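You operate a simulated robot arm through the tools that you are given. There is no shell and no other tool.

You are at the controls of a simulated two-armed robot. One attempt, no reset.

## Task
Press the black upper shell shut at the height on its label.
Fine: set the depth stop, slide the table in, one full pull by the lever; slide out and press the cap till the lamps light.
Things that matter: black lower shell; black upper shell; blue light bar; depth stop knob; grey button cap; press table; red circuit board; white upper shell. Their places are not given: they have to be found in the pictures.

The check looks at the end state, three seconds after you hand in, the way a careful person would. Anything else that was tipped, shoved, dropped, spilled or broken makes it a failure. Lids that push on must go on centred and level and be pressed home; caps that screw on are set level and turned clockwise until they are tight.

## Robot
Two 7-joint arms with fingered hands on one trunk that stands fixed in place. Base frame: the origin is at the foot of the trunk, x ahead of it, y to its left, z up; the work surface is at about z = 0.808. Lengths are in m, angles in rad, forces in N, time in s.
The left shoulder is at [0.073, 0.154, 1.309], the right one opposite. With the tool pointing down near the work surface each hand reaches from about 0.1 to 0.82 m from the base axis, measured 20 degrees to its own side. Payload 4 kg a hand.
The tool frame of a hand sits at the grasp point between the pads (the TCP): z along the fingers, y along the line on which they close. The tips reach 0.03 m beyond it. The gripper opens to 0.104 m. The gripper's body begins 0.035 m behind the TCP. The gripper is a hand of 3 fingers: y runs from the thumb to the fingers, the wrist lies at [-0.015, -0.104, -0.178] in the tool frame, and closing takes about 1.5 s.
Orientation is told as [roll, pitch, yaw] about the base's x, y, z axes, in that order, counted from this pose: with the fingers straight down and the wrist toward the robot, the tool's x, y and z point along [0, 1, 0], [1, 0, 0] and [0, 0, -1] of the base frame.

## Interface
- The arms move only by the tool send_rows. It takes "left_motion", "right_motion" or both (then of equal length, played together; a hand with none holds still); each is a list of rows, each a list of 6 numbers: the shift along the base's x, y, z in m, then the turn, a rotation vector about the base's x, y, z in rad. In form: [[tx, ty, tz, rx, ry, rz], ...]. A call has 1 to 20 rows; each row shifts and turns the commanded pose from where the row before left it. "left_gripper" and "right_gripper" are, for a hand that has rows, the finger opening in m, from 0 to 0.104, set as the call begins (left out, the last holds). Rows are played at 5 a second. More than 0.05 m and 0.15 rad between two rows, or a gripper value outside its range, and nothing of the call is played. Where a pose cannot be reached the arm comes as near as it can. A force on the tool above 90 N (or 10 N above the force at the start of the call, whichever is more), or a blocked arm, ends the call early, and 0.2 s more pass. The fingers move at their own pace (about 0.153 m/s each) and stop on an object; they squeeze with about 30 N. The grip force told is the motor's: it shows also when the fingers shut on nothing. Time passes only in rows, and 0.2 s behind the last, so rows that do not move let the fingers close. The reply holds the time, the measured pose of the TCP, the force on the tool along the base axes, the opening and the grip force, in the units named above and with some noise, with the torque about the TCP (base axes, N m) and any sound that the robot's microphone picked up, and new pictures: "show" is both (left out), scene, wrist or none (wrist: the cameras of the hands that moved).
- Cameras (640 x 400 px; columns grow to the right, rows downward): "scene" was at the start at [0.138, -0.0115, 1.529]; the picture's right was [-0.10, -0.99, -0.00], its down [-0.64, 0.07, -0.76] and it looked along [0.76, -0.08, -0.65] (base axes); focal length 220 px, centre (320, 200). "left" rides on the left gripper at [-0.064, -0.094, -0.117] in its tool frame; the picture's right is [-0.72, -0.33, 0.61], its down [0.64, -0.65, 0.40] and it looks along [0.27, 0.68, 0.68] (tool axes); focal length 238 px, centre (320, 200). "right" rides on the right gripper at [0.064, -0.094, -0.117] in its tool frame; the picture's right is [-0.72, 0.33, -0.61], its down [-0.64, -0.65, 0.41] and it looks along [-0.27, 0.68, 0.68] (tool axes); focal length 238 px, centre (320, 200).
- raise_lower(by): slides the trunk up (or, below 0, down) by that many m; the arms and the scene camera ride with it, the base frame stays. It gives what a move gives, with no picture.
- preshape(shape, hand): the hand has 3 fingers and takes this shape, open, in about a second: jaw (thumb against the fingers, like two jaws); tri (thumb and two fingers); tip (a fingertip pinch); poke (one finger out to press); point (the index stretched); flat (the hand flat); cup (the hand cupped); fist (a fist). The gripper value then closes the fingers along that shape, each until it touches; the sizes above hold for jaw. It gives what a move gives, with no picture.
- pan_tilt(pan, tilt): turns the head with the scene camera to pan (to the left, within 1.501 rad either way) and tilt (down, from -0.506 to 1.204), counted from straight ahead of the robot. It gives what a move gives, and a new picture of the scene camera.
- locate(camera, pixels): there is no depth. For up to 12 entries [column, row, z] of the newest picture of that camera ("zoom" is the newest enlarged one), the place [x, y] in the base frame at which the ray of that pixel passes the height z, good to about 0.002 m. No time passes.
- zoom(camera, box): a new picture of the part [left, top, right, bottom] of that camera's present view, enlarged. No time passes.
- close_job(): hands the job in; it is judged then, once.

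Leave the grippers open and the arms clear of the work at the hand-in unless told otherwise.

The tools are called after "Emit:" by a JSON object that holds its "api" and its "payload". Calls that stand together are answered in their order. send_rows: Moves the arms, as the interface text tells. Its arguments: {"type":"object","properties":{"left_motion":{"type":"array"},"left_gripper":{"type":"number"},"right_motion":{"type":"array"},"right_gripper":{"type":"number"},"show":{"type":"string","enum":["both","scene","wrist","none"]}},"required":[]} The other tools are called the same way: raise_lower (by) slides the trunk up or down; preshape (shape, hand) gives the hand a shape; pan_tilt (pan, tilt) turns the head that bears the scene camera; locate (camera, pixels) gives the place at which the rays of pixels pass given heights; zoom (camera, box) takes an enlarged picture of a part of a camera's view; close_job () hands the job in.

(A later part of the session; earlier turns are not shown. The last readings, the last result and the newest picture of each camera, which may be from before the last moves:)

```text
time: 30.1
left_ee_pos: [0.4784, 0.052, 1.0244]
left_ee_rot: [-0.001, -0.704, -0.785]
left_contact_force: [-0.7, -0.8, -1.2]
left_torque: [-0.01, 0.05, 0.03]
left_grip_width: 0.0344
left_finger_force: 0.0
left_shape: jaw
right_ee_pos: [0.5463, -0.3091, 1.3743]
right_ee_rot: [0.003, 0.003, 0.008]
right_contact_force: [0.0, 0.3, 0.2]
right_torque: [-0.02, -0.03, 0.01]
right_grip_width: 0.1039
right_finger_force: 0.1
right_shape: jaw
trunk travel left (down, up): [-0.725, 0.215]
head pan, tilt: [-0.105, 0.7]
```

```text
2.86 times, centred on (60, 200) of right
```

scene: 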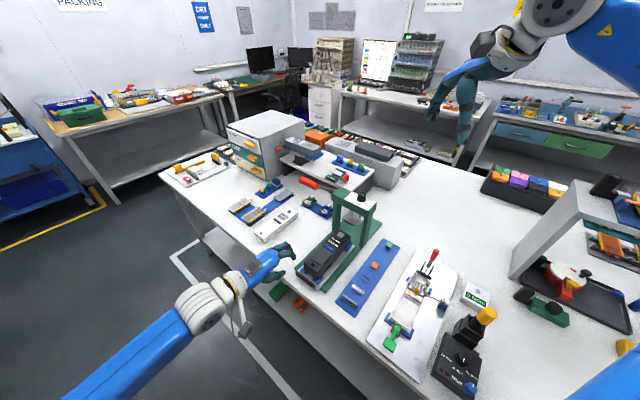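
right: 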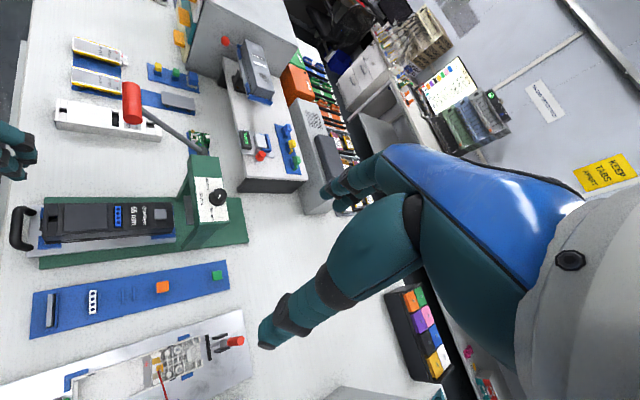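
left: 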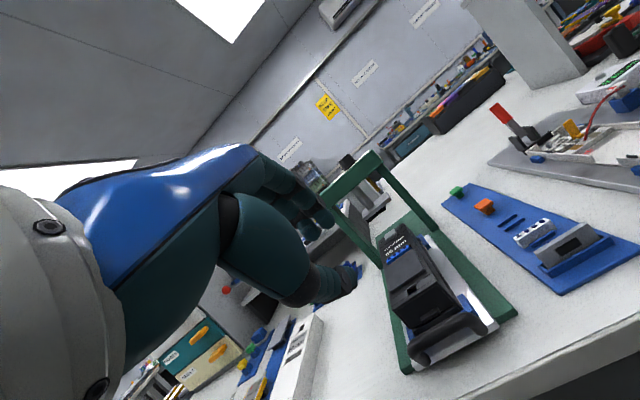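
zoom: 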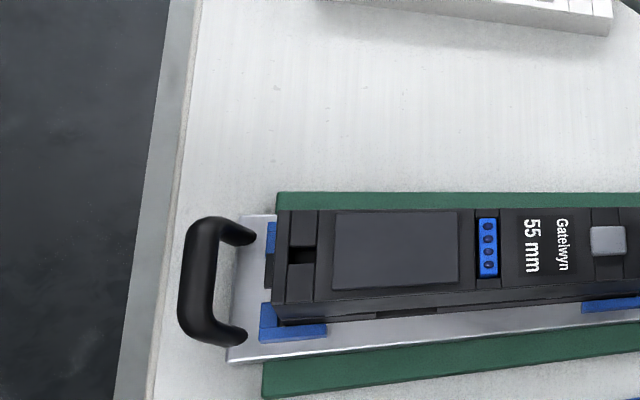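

The tilted hand looks right, with fingers above and thumb below. I'll move to the pre-grasp point in front of and above the bar.

Emit:
{"api": "send_rows", "payload": {"left_motion": [[0.0043, -0.0037, -0.033, 0, 0, 0], [0.0043, -0.0037, -0.033, 0, 0, 0], [0.0042, -0.0038, -0.034, 0, 0, 0], [0, 0, 0, 0, 0, 0]], "left_gripper": 0.036}}

Emit:
{"api": "zoom", "payload": {"camera": "scene", "box": [250, 220, 350, 310]}}

Emit:
{"api": "zoom", "payload": {"camera": "left", "box": [240, 130, 520, 370]}}

Emit:
{"api": "zoom", "payload": {"camera": "right", "box": [0, 150, 100, 260]}}

```text
time: 31.1
left_ee_pos: [0.4913, 0.0416, 0.9225]
left_ee_rot: [-0.001, -0.7, -0.787]
left_contact_force: [0.0, 0.5, 1.0]
left_torque: [0.02, -0.04, -0.06]
left_grip_width: 0.0356
left_finger_force: 0.0
left_shape: jaw
right_ee_pos: [0.5482, -0.3083, 1.3727]
right_ee_rot: [0.004, 0.003, 0.008]
right_contact_force: [-0.4, 0.1, 0.5]
right_torque: [0.0, -0.02, 0.02]
right_grip_width: 0.1039
right_finger_force: 0.0
right_shape: jaw
trunk travel left (down, up): [-0.725, 0.215]
head pan, tilt: [-0.105, 0.7]
```

scene: 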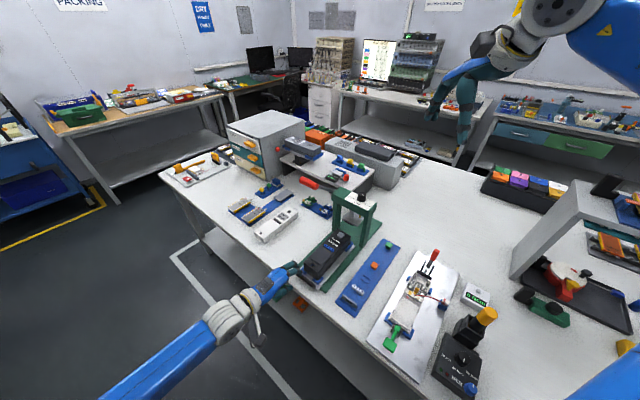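
left: 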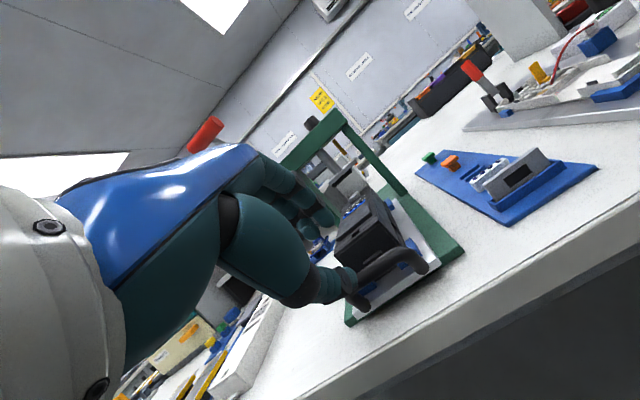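

```text
4.44 times, centred on (300, 265) of scene
```

zoom: 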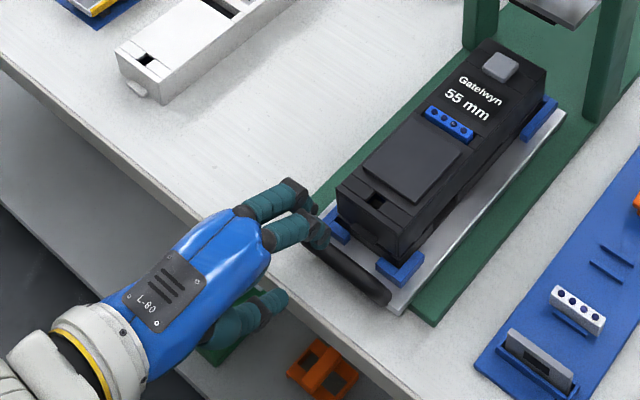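

```text
1.67 times, centred on (380, 250) of left
```

zoom: 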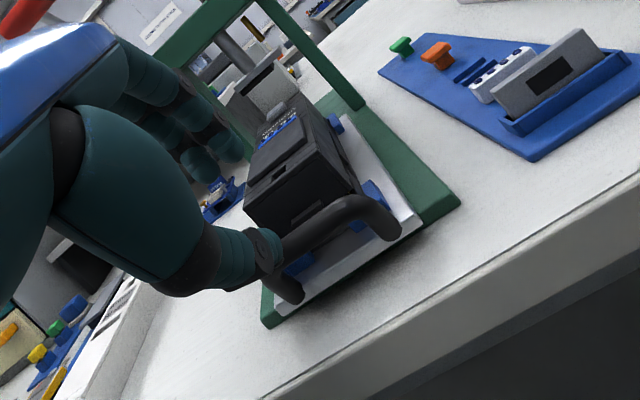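

```text
3.64 times, centred on (50, 205) of right
```

zoom: 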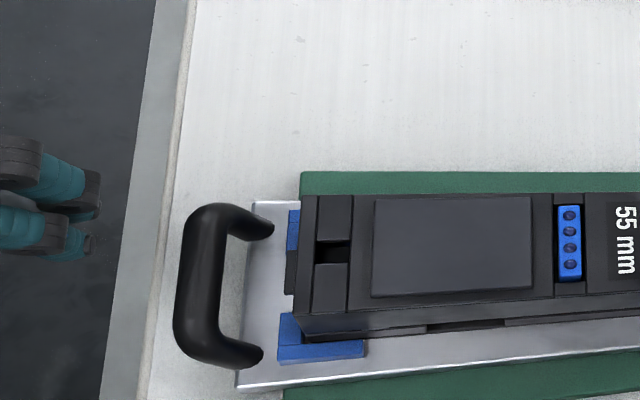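

The bar lies straight ahead along the approach line. I'll advance 55 mm along the fingers' direction and look.

Emit:
{"api": "send_rows", "payload": {"left_motion": [[0.0091, -0.0091, -0.0153, 0, 0, 0], [0.0091, -0.0091, -0.0153, 0, 0, 0], [0.0068, -0.0068, -0.0115, 0, 0, 0], [0, 0, 0, 0, 0, 0]], "left_gripper": 0.036}}

Emit:
{"api": "zoom", "payload": {"camera": "scene", "box": [270, 230, 340, 300]}}

Emit:
{"api": "zoom", "payload": {"camera": "left", "box": [240, 130, 480, 340]}}

Emit:
{"api": "zoom", "payload": {"camera": "right", "box": [0, 170, 90, 260]}}

```text
time: 32.1
left_ee_pos: [0.5177, 0.0178, 0.8796]
left_ee_rot: [0.001, -0.701, -0.783]
left_contact_force: [-1.7, 0.0, 0.6]
left_torque: [0.01, 0.0, -0.03]
left_grip_width: 0.0354
left_finger_force: 0.1
left_shape: jaw
right_ee_pos: [0.5471, -0.308, 1.373]
right_ee_rot: [0.003, 0.005, 0.006]
right_contact_force: [0.5, 0.3, -0.6]
right_torque: [-0.01, 0.0, 0.03]
right_grip_width: 0.1039
right_finger_force: 0.0
right_shape: jaw
trunk travel left (down, up): [-0.725, 0.215]
head pan, tilt: [-0.105, 0.7]
```

scene: 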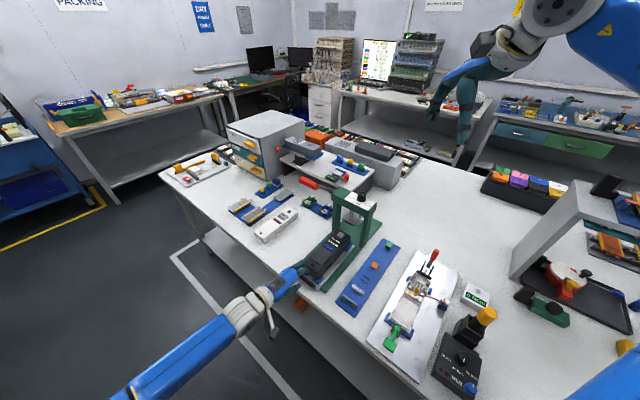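
left: 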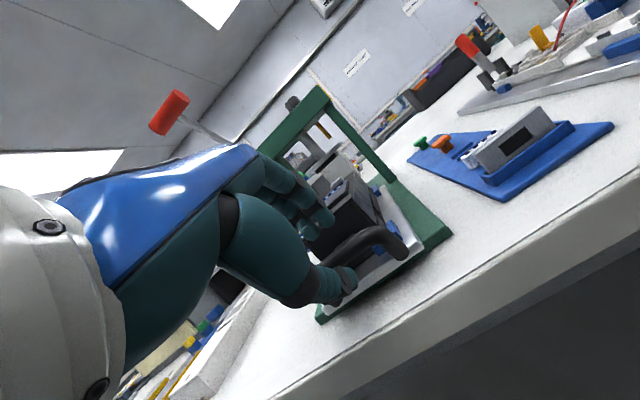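

```text
5.71 times, centred on (305, 265) of scene
```

zoom: 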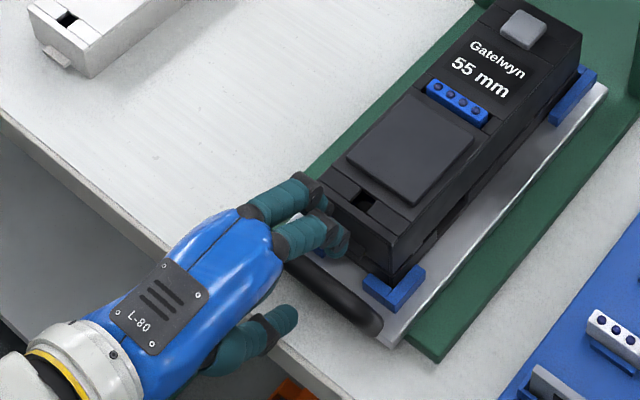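

```text
1.90 times, centred on (360, 235) of left
```

zoom: 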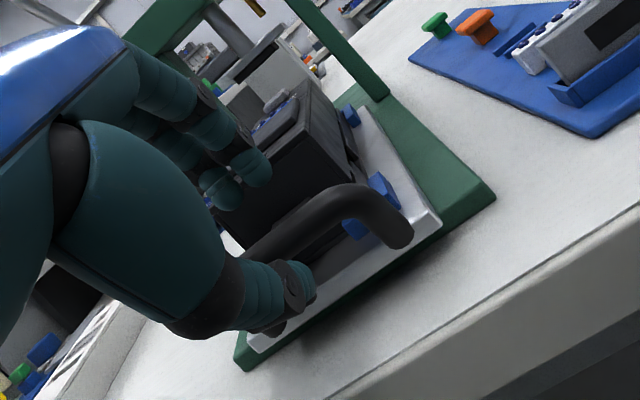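

```text
4.44 times, centred on (45, 215) of right
```

zoom: 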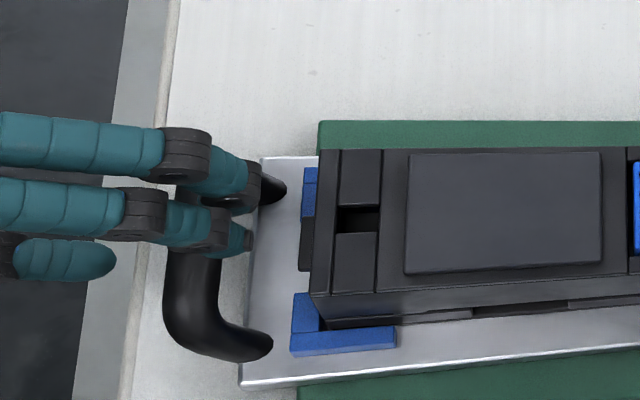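

In the right view the two fingers sit off-centre to the left on the bar, and the tips could touch the blue fixture if I go too far. I'll shift the hand 12 mm to the right along the bar and advance only 16 mm more.

Emit:
{"api": "send_rows", "payload": {"left_motion": [[-0.0085, -0.0085, 0, 0, 0, 0], [0.0036, -0.0036, -0.0061, 0, 0, 0], [0.0036, -0.0036, -0.0061, 0, 0, 0], [0, 0, 0, 0, 0, 0]], "left_gripper": 0.036}}

Emit:
{"api": "zoom", "payload": {"camera": "scene", "box": [270, 230, 340, 300]}}

Emit:
{"api": "zoom", "payload": {"camera": "left", "box": [240, 130, 480, 340]}}

Emit:
{"api": "zoom", "payload": {"camera": "right", "box": [0, 170, 90, 260]}}

```text
time: 33.1
left_ee_pos: [0.5149, 0.0008, 0.8681]
left_ee_rot: [-0.001, -0.7, -0.786]
left_contact_force: [0.6, 0.4, -0.5]
left_torque: [0.04, 0.0, 0.02]
left_grip_width: 0.0356
left_finger_force: 0.1
left_shape: jaw
right_ee_pos: [0.5472, -0.3104, 1.3737]
right_ee_rot: [0.003, 0.003, 0.008]
right_contact_force: [0.8, 0.1, 0.8]
right_torque: [0.01, -0.04, 0.01]
right_grip_width: 0.1035
right_finger_force: 0.1
right_shape: jaw
trunk travel left (down, up): [-0.725, 0.215]
head pan, tilt: [-0.105, 0.7]
```

scene: 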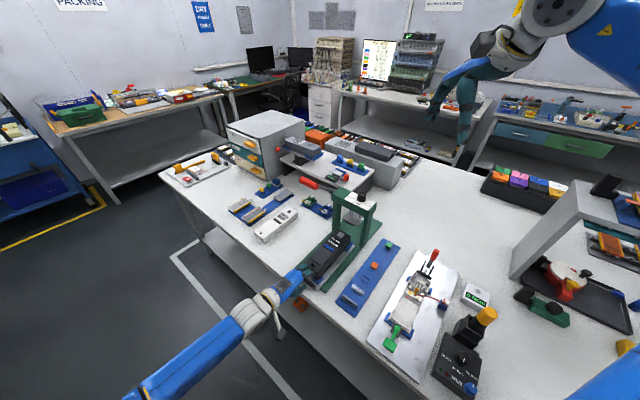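
left: 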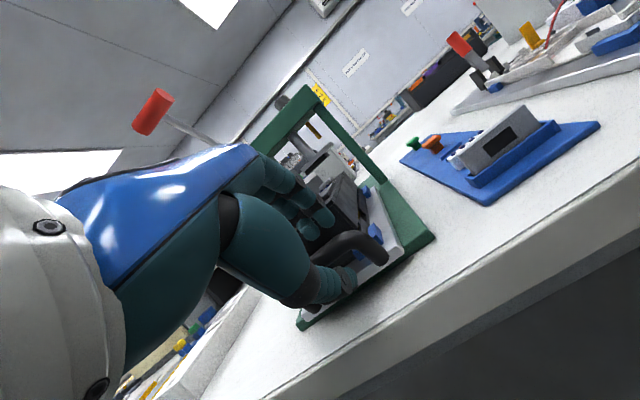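

```text
5.71 times, centred on (305, 265) of scene
```

zoom: 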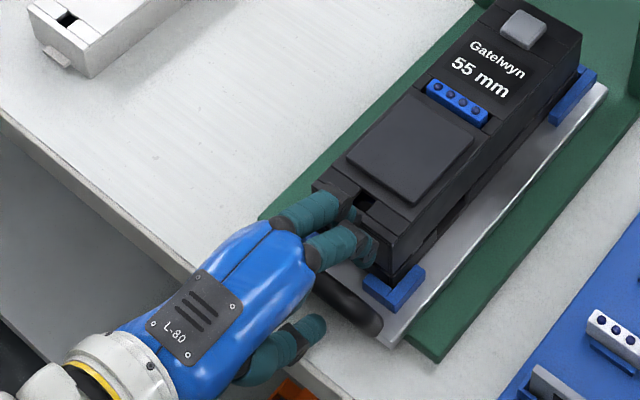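

```text
1.90 times, centred on (360, 235) of left
```

zoom: 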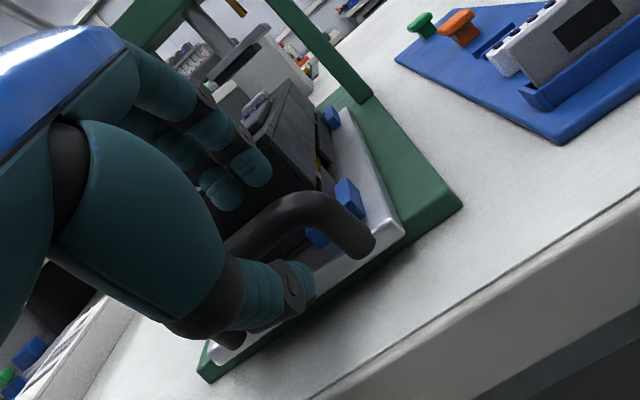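

```text
4.44 times, centred on (45, 215) of right
```

zoom: 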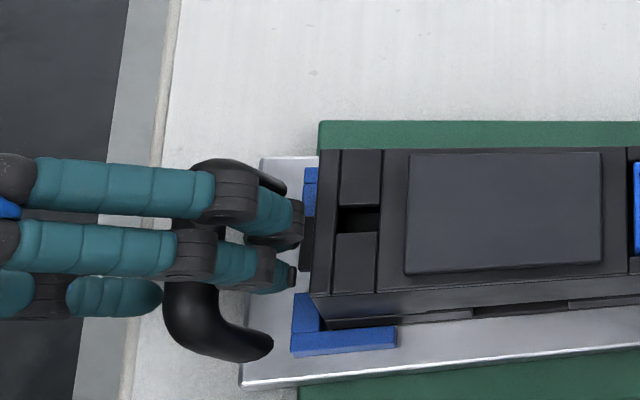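

The fingers now lie between the posts, over the bar, and clear of the shell. I'll close gently on the bar.

Emit:
{"api": "send_rows", "payload": {"left_motion": [[0, 0, 0, 0, 0, 0], [0, 0, 0, 0, 0, 0], [0, 0, 0, 0, 0, 0], [0, 0, 0, 0, 0, 0], [0, 0, 0, 0, 0, 0], [0, 0, 0, 0, 0, 0]], "left_gripper": 0.0, "show": "wrist"}}

Emit:
{"api": "zoom", "payload": {"camera": "scene", "box": [270, 230, 340, 300]}}

Emit:
{"api": "zoom", "payload": {"camera": "left", "box": [240, 130, 480, 340]}}

Emit:
{"api": "zoom", "payload": {"camera": "right", "box": [0, 170, 90, 260]}}

```text
time: 34.5
left_ee_pos: [0.5157, 0.0006, 0.8691]
left_ee_rot: [0.0, -0.7, -0.785]
left_contact_force: [-0.8, 0.3, 0.0]
left_torque: [0.0, 0.01, -0.05]
left_grip_width: 0.0085
left_finger_force: 30.4
left_shape: jaw
right_ee_pos: [0.5484, -0.3088, 1.3724]
right_ee_rot: [0.004, 0.004, 0.006]
right_contact_force: [0.4, -0.8, 0.0]
right_torque: [-0.01, 0.0, -0.04]
right_grip_width: 0.1041
right_finger_force: 0.1
right_shape: jaw
trunk travel left (down, up): [-0.725, 0.215]
head pan, tilt: [-0.105, 0.7]
```

left: 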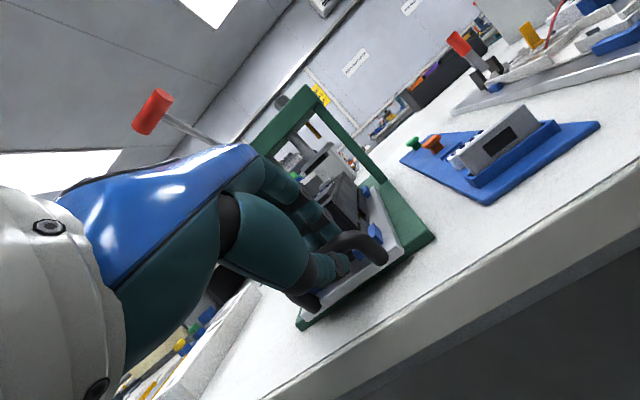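

```text
5.71 times, centred on (305, 265) of scene
```

zoom: 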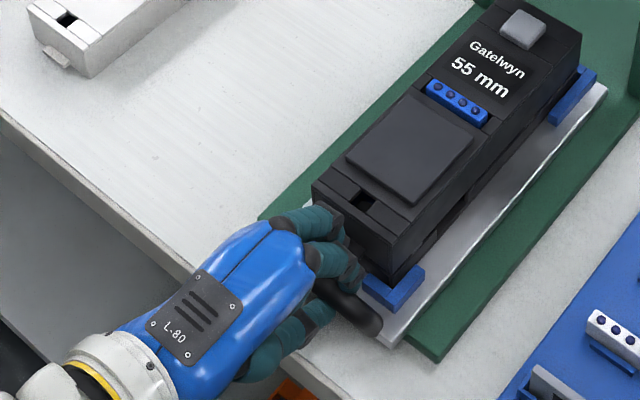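

```text
1.90 times, centred on (360, 235) of left
```

zoom: 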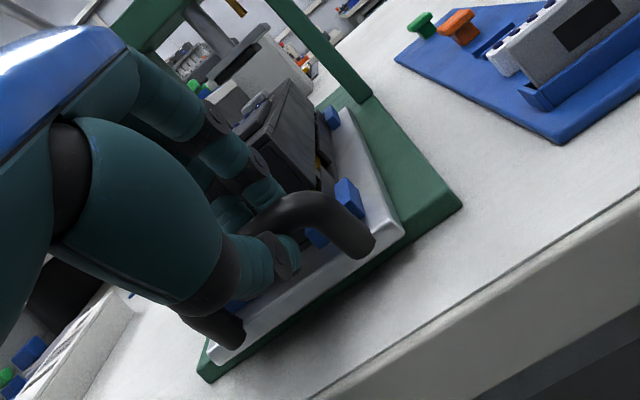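

```text
4.44 times, centred on (45, 215) of right
```

zoom: 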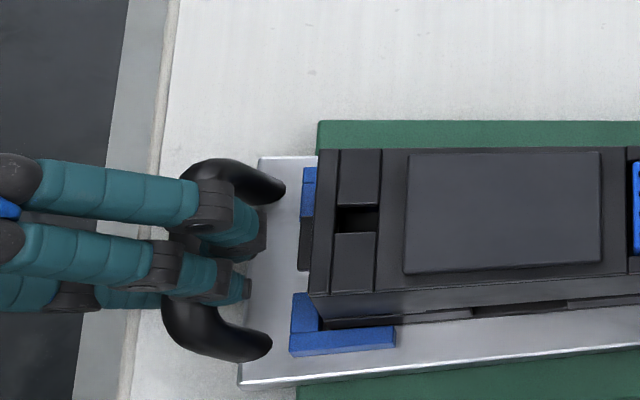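

The bar is held (8.5 mm, 30 N) and there's almost no external force. I'll begin sliding the table in along (+0.707, -0.707), 60 mm first while watching the force.

Emit:
{"api": "send_rows", "payload": {"left_motion": [[0.0106, -0.0106, 0, 0, 0, 0], [0.0106, -0.0106, 0, 0, 0, 0], [0.0106, -0.0106, 0, 0, 0, 0], [0.0106, -0.0106, 0, 0, 0, 0]], "left_gripper": 0.0}}

Emit:
{"api": "zoom", "payload": {"camera": "right", "box": [0, 140, 260, 280]}}

```text
time: 35.5
left_ee_pos: [0.5572, -0.0408, 0.8694]
left_ee_rot: [-0.002, -0.701, -0.784]
left_contact_force: [-1.4, -0.5, 2.2]
left_torque: [-0.03, 0.04, -0.01]
left_grip_width: 0.0085
left_finger_force: 30.0
left_shape: jaw
right_ee_pos: [0.5474, -0.3101, 1.3732]
right_ee_rot: [0.006, 0.003, 0.008]
right_contact_force: [0.2, -0.3, -0.5]
right_torque: [-0.01, 0.0, 0.0]
right_grip_width: 0.1039
right_finger_force: 0.1
right_shape: jaw
trunk travel left (down, up): [-0.725, 0.215]
head pan, tilt: [-0.105, 0.7]
```

scene: 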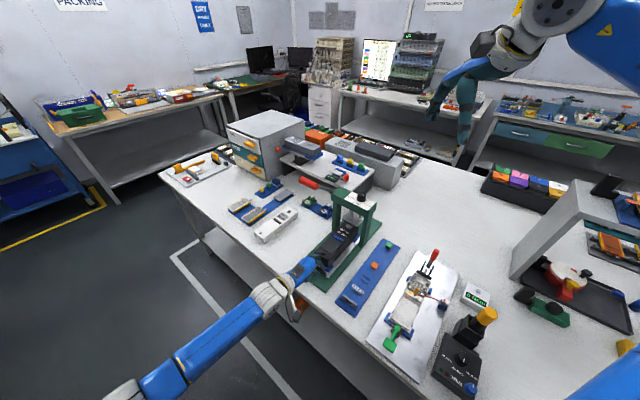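
left: 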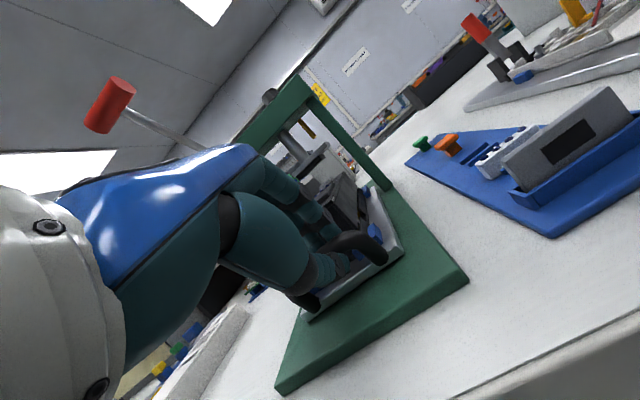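

```text
2.46 times, centred on (130, 210) of right
```

zoom: 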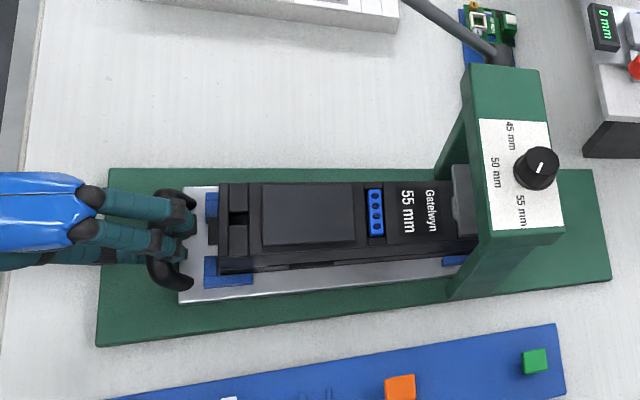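

The table slides freely and the shell passes under the ram plate. I'll continue 60 mm more.

Emit:
{"api": "send_rows", "payload": {"left_motion": [[0.0106, -0.0106, 0, 0, 0, 0], [0.0106, -0.0106, 0, 0, 0, 0], [0.0106, -0.0106, 0, 0, 0, 0]], "left_gripper": 0.0}}

Emit:
{"api": "zoom", "payload": {"camera": "right", "box": [0, 140, 260, 280]}}

Emit:
{"api": "zoom", "payload": {"camera": "left", "box": [240, 60, 480, 300]}}

```text
time: 36.3
left_ee_pos: [0.5907, -0.0736, 0.869]
left_ee_rot: [0.001, -0.698, -0.786]
left_contact_force: [-0.1, -0.4, -1.8]
left_torque: [0.0, 0.04, -0.03]
left_grip_width: 0.0085
left_finger_force: 29.7
left_shape: jaw
right_ee_pos: [0.5484, -0.3106, 1.373]
right_ee_rot: [0.005, 0.003, 0.007]
right_contact_force: [0.2, 0.0, -0.7]
right_torque: [-0.04, 0.01, 0.03]
right_grip_width: 0.1036
right_finger_force: 0.1
right_shape: jaw
trunk travel left (down, up): [-0.725, 0.215]
head pan, tilt: [-0.105, 0.7]
```

scene: 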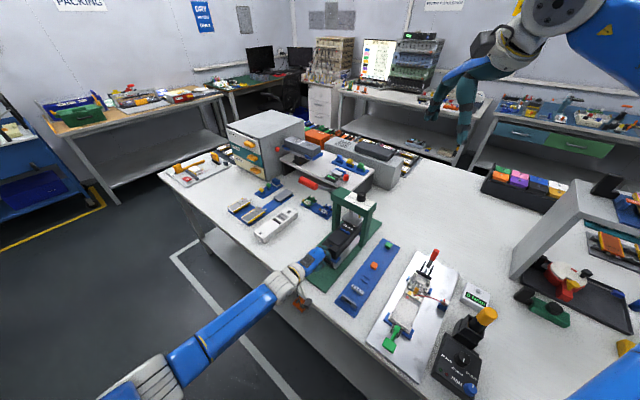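
left: 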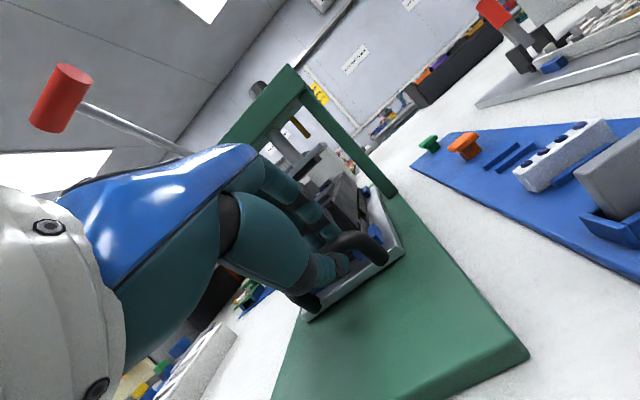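

```text
2.46 times, centred on (130, 210) of right
```

zoom: 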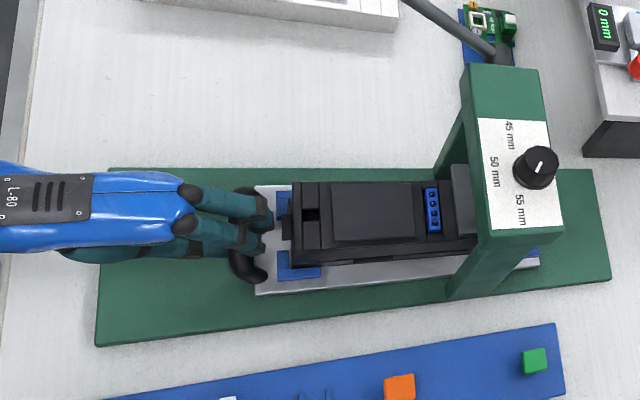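

```text
1.67 times, centred on (360, 180) of left
```

zoom: 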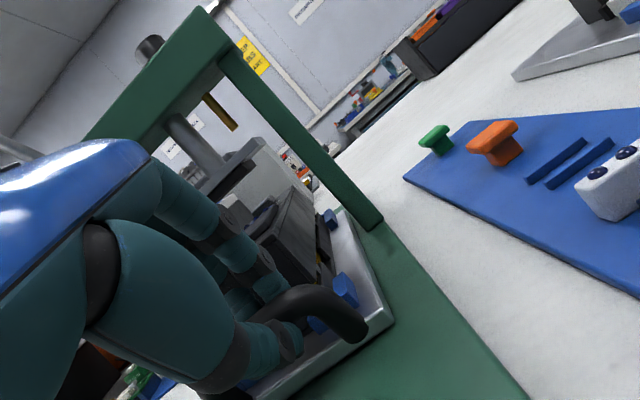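

The plate clears the shell. I'll continue in smaller steps and feel for the end stop.

Emit:
{"api": "send_rows", "payload": {"left_motion": [[0.0071, -0.0071, 0, 0, 0, 0], [0.0071, -0.0071, 0, 0, 0, 0], [0.0071, -0.0071, 0, 0, 0, 0]], "left_gripper": 0.0, "show": "wrist"}}

Emit:
{"api": "zoom", "payload": {"camera": "right", "box": [0, 140, 260, 280]}}

```text
time: 37.1
left_ee_pos: [0.6126, -0.0962, 0.8707]
left_ee_rot: [0.0, -0.699, -0.783]
left_contact_force: [0.6, 0.2, -4.8]
left_torque: [0.05, 0.02, 0.0]
left_grip_width: 0.0084
left_finger_force: 29.6
left_shape: jaw
right_ee_pos: [0.5492, -0.3096, 1.373]
right_ee_rot: [0.006, 0.002, 0.006]
right_contact_force: [-0.6, 0.8, -0.5]
right_torque: [-0.03, 0.01, 0.01]
right_grip_width: 0.1038
right_finger_force: 0.0
right_shape: jaw
trunk travel left (down, up): [-0.725, 0.215]
head pan, tilt: [-0.105, 0.7]
```

left: 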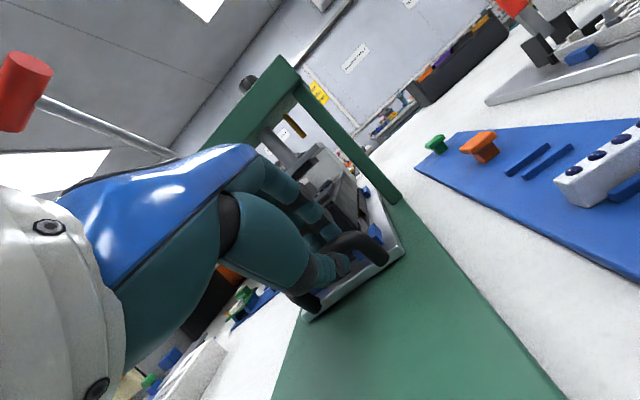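

```text
2.46 times, centred on (130, 210) of right
```

zoom: 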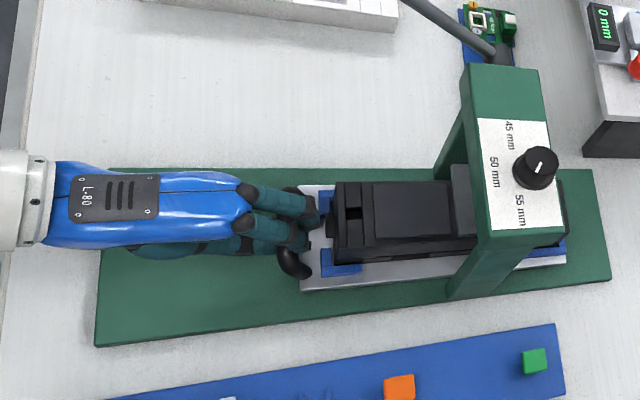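

No stop yet: 0.137 m in so far. I'll continue with 10 mm steps.

Emit:
{"api": "send_rows", "payload": {"left_motion": [[0.0071, -0.0071, -0.0005, 0, 0, 0], [0.0071, -0.0071, 0, 0, 0, 0]], "left_gripper": 0.0, "show": "none"}}

Emit:
{"api": "zoom", "payload": {"camera": "right", "box": [0, 140, 260, 280]}}

```text
time: 37.7
left_ee_pos: [0.627, -0.1107, 0.8696]
left_ee_rot: [0.0, -0.7, -0.786]
left_contact_force: [-1.5, -0.6, -3.6]
left_torque: [0.03, 0.08, -0.02]
left_grip_width: 0.0084
left_finger_force: 30.0
left_shape: jaw
right_ee_pos: [0.5489, -0.3117, 1.3714]
right_ee_rot: [0.006, 0.006, 0.009]
right_contact_force: [-0.1, -0.6, -0.7]
right_torque: [0.03, -0.01, -0.01]
right_grip_width: 0.1036
right_finger_force: 0.2
right_shape: jaw
trunk travel left (down, up): [-0.725, 0.215]
head pan, tilt: [-0.105, 0.7]
```

```text
2.46 times, centred on (130, 210) of right
```

zoom: 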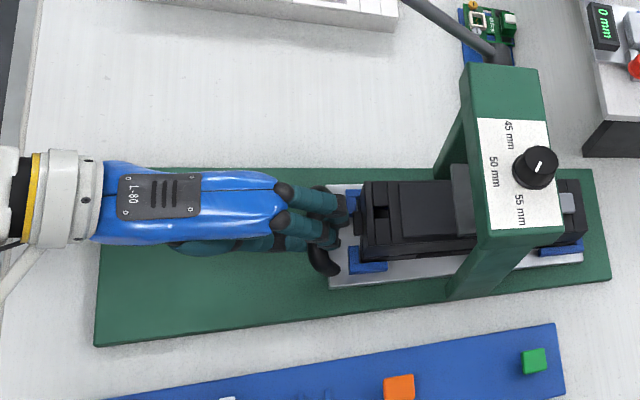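

Emit:
{"api": "send_rows", "payload": {"left_motion": [[0.0036, -0.0036, 0, 0, 0, 0], [0.0036, -0.0036, 0, 0, 0, 0]], "left_gripper": 0.0, "show": "none"}}

Emit:
{"api": "zoom", "payload": {"camera": "right", "box": [100, 140, 260, 280]}}

Emit:
{"api": "zoom", "payload": {"camera": "scene", "box": [310, 180, 400, 280]}}

```text
time: 38.3
left_ee_pos: [0.6331, -0.1159, 0.8707]
left_ee_rot: [-0.001, -0.699, -0.784]
left_contact_force: [-3.0, -1.8, -3.1]
left_torque: [-0.02, 0.1, -0.08]
left_grip_width: 0.0086
left_finger_force: 30.2
left_shape: jaw
right_ee_pos: [0.5489, -0.3093, 1.372]
right_ee_rot: [0.005, 0.004, 0.006]
right_contact_force: [0.6, -0.5, 0.3]
right_torque: [0.04, -0.01, -0.03]
right_grip_width: 0.1036
right_finger_force: 0.0
right_shape: jaw
trunk travel left (down, up): [-0.725, 0.215]
head pan, tilt: [-0.105, 0.7]
```

```text
2.86 times, centred on (180, 210) of right
```

zoom: 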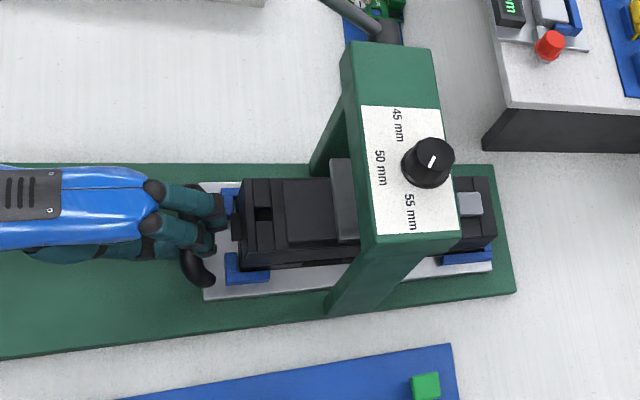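

```text
4.00 times, centred on (355, 230) of scene
```

zoom: 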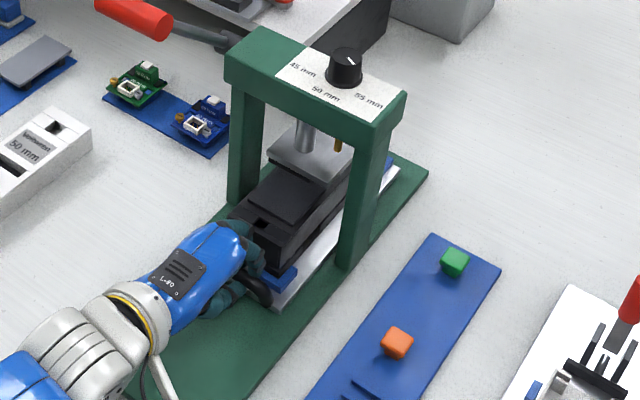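

Emit:
{"api": "send_rows", "payload": {"left_motion": [[0.0036, -0.0036, 0, 0, 0, 0], [0.0036, -0.0036, 0, 0, 0, 0]], "left_gripper": 0.0, "show": "none"}}

Emit:
{"api": "zoom", "payload": {"camera": "right", "box": [100, 140, 260, 280]}}

```text
time: 38.9
left_ee_pos: [0.6407, -0.124, 0.8687]
left_ee_rot: [-0.001, -0.702, -0.785]
left_contact_force: [-3.8, -2.0, -0.3]
left_torque: [-0.06, 0.05, -0.04]
left_grip_width: 0.0082
left_finger_force: 29.7
left_shape: jaw
right_ee_pos: [0.5477, -0.3098, 1.3721]
right_ee_rot: [0.004, 0.004, 0.006]
right_contact_force: [0.6, 0.0, 0.0]
right_torque: [0.0, 0.0, 0.03]
right_grip_width: 0.1036
right_finger_force: 0.0
right_shape: jaw
trunk travel left (down, up): [-0.725, 0.215]
head pan, tilt: [-0.105, 0.7]
```

```text
2.86 times, centred on (180, 210) of right
```

zoom: 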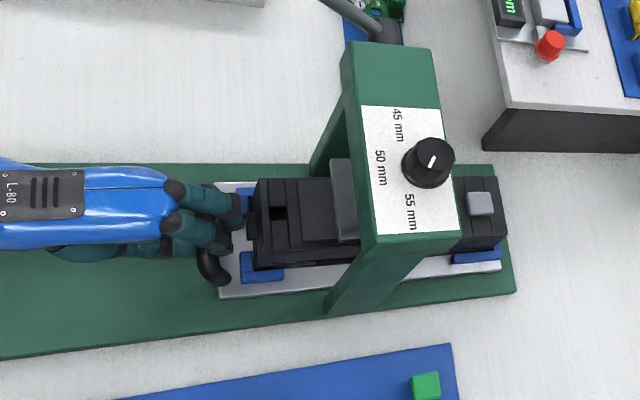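

Emit:
{"api": "send_rows", "payload": {"left_motion": [[0.0036, -0.0036, 0, 0, 0, 0], [0.0036, -0.0036, 0, 0, 0, 0]], "left_gripper": 0.0, "show": "none"}}

Emit:
{"api": "zoom", "payload": {"camera": "right", "box": [100, 140, 260, 280]}}

```text
time: 39.5
left_ee_pos: [0.6488, -0.1316, 0.8698]
left_ee_rot: [0.0, -0.7, -0.785]
left_contact_force: [0.3, -1.0, 1.3]
left_torque: [-0.03, 0.0, -0.01]
left_grip_width: 0.0084
left_finger_force: 29.7
left_shape: jaw
right_ee_pos: [0.548, -0.3102, 1.3714]
right_ee_rot: [0.004, 0.003, 0.008]
right_contact_force: [-0.2, -0.4, -0.9]
right_torque: [0.0, -0.01, -0.01]
right_grip_width: 0.1039
right_finger_force: 0.1
right_shape: jaw
trunk travel left (down, up): [-0.725, 0.215]
head pan, tilt: [-0.105, 0.7]
```

```text
2.86 times, centred on (180, 210) of right
```

zoom: 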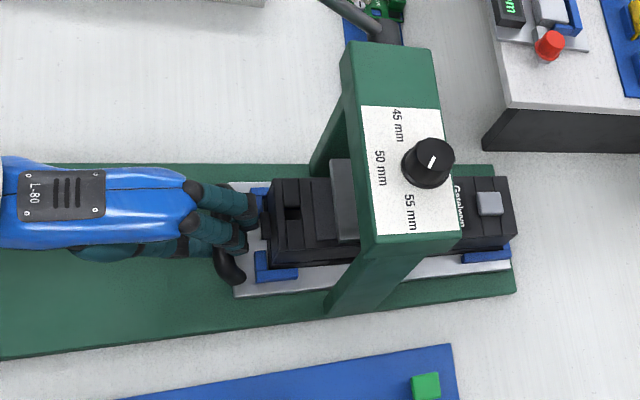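

The table keeps moving and its far end is now near the base plate's end. I'll check the ram's centre against the shell's centre.

Emit:
{"api": "locate", "payload": {"camera": "right", "pixels": [[162.9, 220, 0.885], [247.5, 211.5, 0.885], [183.7, 209, 0.94], [183.7, 209, 0.92], [250, 228, 0.82]]}}

Emit:
{"api": "zoom", "payload": {"camera": "scene", "box": [320, 180, 390, 260]}}

Emit:
{"api": "zoom", "payload": {"camera": "left", "box": [230, 60, 420, 240]}}

```text
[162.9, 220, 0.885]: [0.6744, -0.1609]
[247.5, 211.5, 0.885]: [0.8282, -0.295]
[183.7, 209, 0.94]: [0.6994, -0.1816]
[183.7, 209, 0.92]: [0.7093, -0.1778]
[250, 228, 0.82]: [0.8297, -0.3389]
```

```text
5.00 times, centred on (355, 220) of scene
```

zoom: 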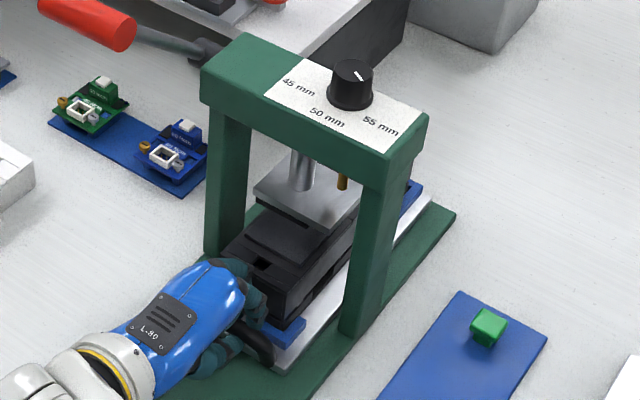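

```text
2.22 times, centred on (325, 150) of left
```

zoom: 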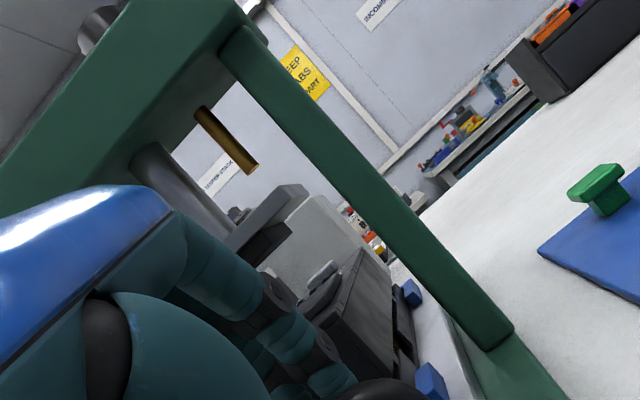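

I need the ram rod's plan position. I'll triangulate the rod where it meets the plate, from the scene and left cameras.

Emit:
{"api": "locate", "payload": {"camera": "scene", "pixels": [[351.6, 218, 0.93], [351.6, 218, 0.96], [341.6, 217.6, 0.93], [341.6, 217.6, 0.96], [356, 226.4, 0.93], [356, 226.4, 0.96], [362.6, 220, 0.93], [362.6, 220, 0.96]]}}

Emit:
{"api": "locate", "payload": {"camera": "left", "pixels": [[285.4, 167.1, 0.93], [285.4, 167.1, 0.96], [321.5, 145, 0.93], [321.5, 145, 0.96]]}}

Emit:
{"api": "locate", "payload": {"camera": "right", "pixels": [[183.7, 196, 0.93], [183.7, 196, 0.96], [186.7, 224, 0.93], [186.7, 224, 0.96]]}}

Emit:
{"api": "zoom", "payload": {"camera": "right", "box": [150, 180, 260, 260]}}

```text
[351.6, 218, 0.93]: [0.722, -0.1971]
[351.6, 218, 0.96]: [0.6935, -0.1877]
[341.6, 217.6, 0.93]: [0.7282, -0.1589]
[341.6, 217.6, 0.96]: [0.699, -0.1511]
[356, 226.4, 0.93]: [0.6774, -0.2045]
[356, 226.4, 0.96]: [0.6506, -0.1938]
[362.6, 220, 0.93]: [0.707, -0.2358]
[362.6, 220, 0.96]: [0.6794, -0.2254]
```

```text
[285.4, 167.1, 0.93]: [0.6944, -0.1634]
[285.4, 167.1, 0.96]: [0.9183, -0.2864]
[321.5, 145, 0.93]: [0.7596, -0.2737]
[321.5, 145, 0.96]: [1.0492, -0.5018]
```

```text
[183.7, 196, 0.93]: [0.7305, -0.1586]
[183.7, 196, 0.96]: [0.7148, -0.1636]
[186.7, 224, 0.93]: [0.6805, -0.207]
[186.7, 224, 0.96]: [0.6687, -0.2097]
```

```text
5.00 times, centred on (205, 220) of right
```

zoom: 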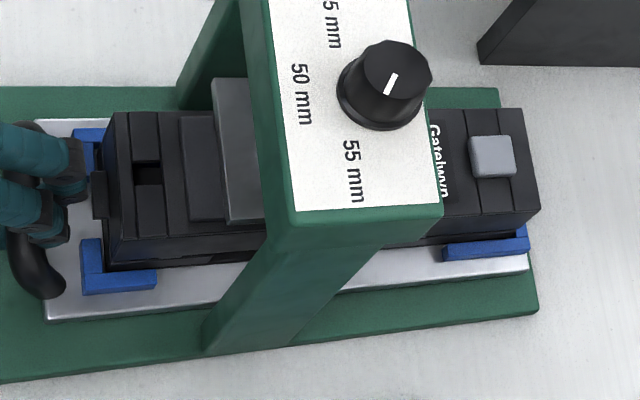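

I'll compare the post feet, the ram and the table positions more carefully, on the base plate plane.

Emit:
{"api": "locate", "payload": {"camera": "right", "pixels": [[182, 250, 0.82], [198.5, 247.5, 0.82], [248.4, 242.4, 0.82], [246.6, 234, 0.83], [150.2, 244, 0.83], [195.6, 222, 1.019], [228, 223, 1.019], [163, 213, 0.885], [247, 209, 0.885]]}}

Emit:
{"api": "locate", "payload": {"camera": "scene", "pixels": [[361.8, 247.8, 0.82], [367.8, 246, 0.82], [331.4, 231, 0.82], [382, 223, 0.82], [351.0, 213, 0.95], [348.8, 220, 0.93]]}}

```text
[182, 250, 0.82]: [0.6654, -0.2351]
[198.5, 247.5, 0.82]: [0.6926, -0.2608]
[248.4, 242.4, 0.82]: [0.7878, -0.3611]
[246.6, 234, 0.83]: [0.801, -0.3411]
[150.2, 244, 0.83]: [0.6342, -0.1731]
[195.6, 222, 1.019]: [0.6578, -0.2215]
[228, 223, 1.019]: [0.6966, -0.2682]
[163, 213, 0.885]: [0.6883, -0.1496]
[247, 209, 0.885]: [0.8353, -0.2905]
```

```text
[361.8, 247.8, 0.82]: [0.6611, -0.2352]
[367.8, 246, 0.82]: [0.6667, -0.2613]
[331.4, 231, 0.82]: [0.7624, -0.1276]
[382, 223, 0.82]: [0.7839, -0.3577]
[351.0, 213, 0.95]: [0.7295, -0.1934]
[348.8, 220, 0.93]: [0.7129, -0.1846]
```

The table's far end is about 5 mm short of the base end and there's no stop yet. I'll push 4 mm more and see whether it hits an end stop.

Emit:
{"api": "send_rows", "payload": {"left_motion": [[0.0014, -0.0014, 0, 0, 0, 0], [0.0014, -0.0014, 0, 0, 0, 0], [0, 0, 0, 0, 0, 0]], "left_gripper": 0.0, "show": "none"}}

Emit:
{"api": "zoom", "payload": {"camera": "right", "box": [150, 180, 260, 260]}}

```text
time: 40.3
left_ee_pos: [0.6496, -0.1323, 0.8681]
left_ee_rot: [0.001, -0.702, -0.785]
left_contact_force: [-0.2, 0.1, 3.1]
left_torque: [-0.02, -0.05, -0.02]
left_grip_width: 0.0087
left_finger_force: 30.4
left_shape: jaw
right_ee_pos: [0.5462, -0.3084, 1.3745]
right_ee_rot: [0.004, 0.004, 0.007]
right_contact_force: [-0.3, -0.7, 0.0]
right_torque: [0.01, 0.0, 0.01]
right_grip_width: 0.1041
right_finger_force: 0.0
right_shape: jaw
trunk travel left (down, up): [-0.725, 0.215]
head pan, tilt: [-0.105, 0.7]
```

```text
5.00 times, centred on (205, 220) of right
```

zoom: 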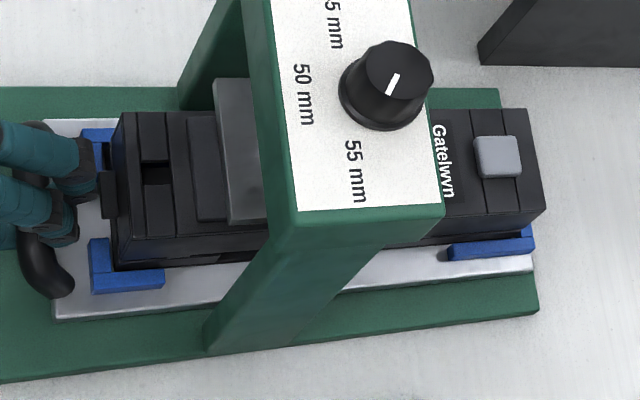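

Emit:
{"api": "send_rows", "payload": {"left_motion": [[0.0014, -0.0014, 0, 0, 0, 0], [0.0014, -0.0014, 0, 0, 0, 0], [0, 0, 0, 0, 0, 0]], "left_gripper": 0.0, "show": "none"}}

Emit:
{"api": "zoom", "payload": {"camera": "right", "box": [150, 180, 260, 260]}}

```text
time: 41.1
left_ee_pos: [0.6501, -0.1345, 0.8687]
left_ee_rot: [-0.002, -0.701, -0.783]
left_contact_force: [-12.3, 6.4, 1.1]
left_torque: [0.1, 0.27, -0.06]
left_grip_width: 0.0088
left_finger_force: 29.3
left_shape: jaw
right_ee_pos: [0.5454, -0.3079, 1.3741]
right_ee_rot: [0.003, 0.002, 0.006]
right_contact_force: [0.3, -0.6, 0.3]
right_torque: [0.0, -0.02, -0.03]
right_grip_width: 0.1038
right_finger_force: 0.1
right_shape: jaw
trunk travel left (down, up): [-0.725, 0.215]
head pan, tilt: [-0.105, 0.7]
```

```text
5.00 times, centred on (205, 220) of right
```

zoom: 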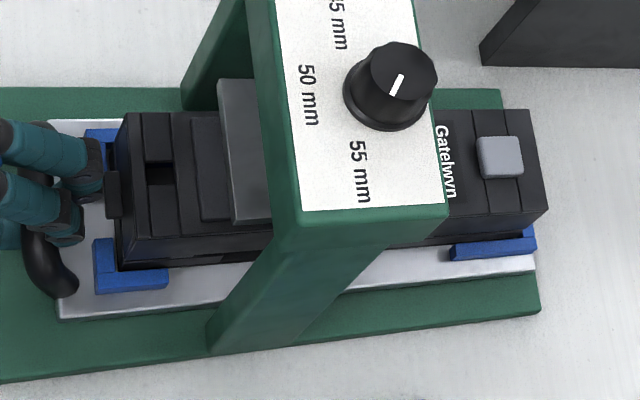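

13 N of resistance: the table has reached its end stop, so it's fully in. I'll ease off the push and open the fingers.

Emit:
{"api": "send_rows", "payload": {"left_motion": [[-0.002, 0.002, 0, 0, 0, 0], [0, 0, 0, 0, 0, 0]], "left_gripper": 0.0, "show": "none"}}

Emit:
{"api": "send_rows", "payload": {"left_motion": [[0, 0, 0, 0, 0, 0], [0, 0, 0, 0, 0, 0], [0, 0, 0, 0, 0, 0], [0, 0, 0, 0, 0, 0]], "left_gripper": 0.036, "show": "wrist"}}

Emit:
{"api": "zoom", "payload": {"camera": "right", "box": [120, 180, 260, 260]}}

```text
time: 41.7
left_ee_pos: [0.6515, -0.1332, 0.8689]
left_ee_rot: [-0.001, -0.7, -0.785]
left_contact_force: [-4.7, 1.7, -0.3]
left_torque: [0.05, 0.13, -0.05]
left_grip_width: 0.0086
left_finger_force: 30.5
left_shape: jaw
right_ee_pos: [0.5474, -0.3094, 1.3731]
right_ee_rot: [0.003, 0.0, 0.008]
right_contact_force: [0.5, 0.3, 0.1]
right_torque: [0.02, 0.0, -0.02]
right_grip_width: 0.1041
right_finger_force: 0.1
right_shape: jaw
trunk travel left (down, up): [-0.725, 0.215]
head pan, tilt: [-0.105, 0.7]
```

```text
time: 42.7
left_ee_pos: [0.6516, -0.1346, 0.8689]
left_ee_rot: [-0.001, -0.7, -0.784]
left_contact_force: [0.7, -0.5, 0.4]
left_torque: [0.02, 0.01, 0.03]
left_grip_width: 0.0357
left_finger_force: 0.0
left_shape: jaw
right_ee_pos: [0.5483, -0.3092, 1.3739]
right_ee_rot: [0.003, 0.004, 0.007]
right_contact_force: [0.0, -1.4, -0.4]
right_torque: [0.03, 0.05, -0.02]
right_grip_width: 0.104
right_finger_force: 0.1
right_shape: jaw
trunk travel left (down, up): [-0.725, 0.215]
head pan, tilt: [-0.105, 0.7]
```

left: 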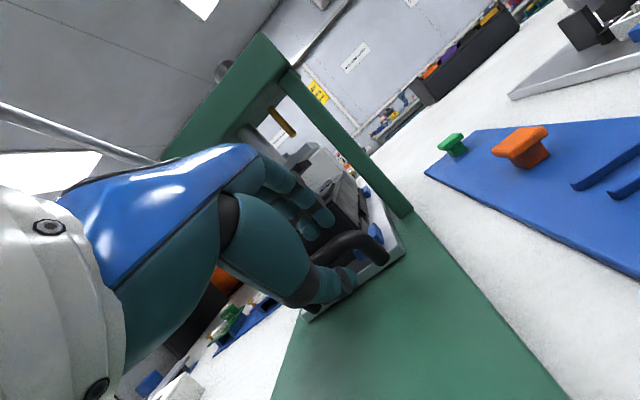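

```text
4.57 times, centred on (190, 220) of right
```

zoom: 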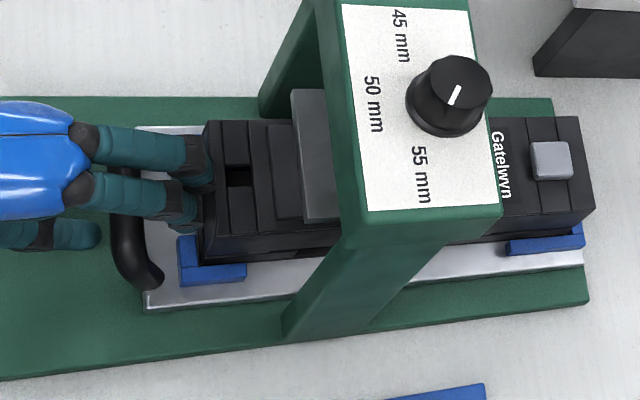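

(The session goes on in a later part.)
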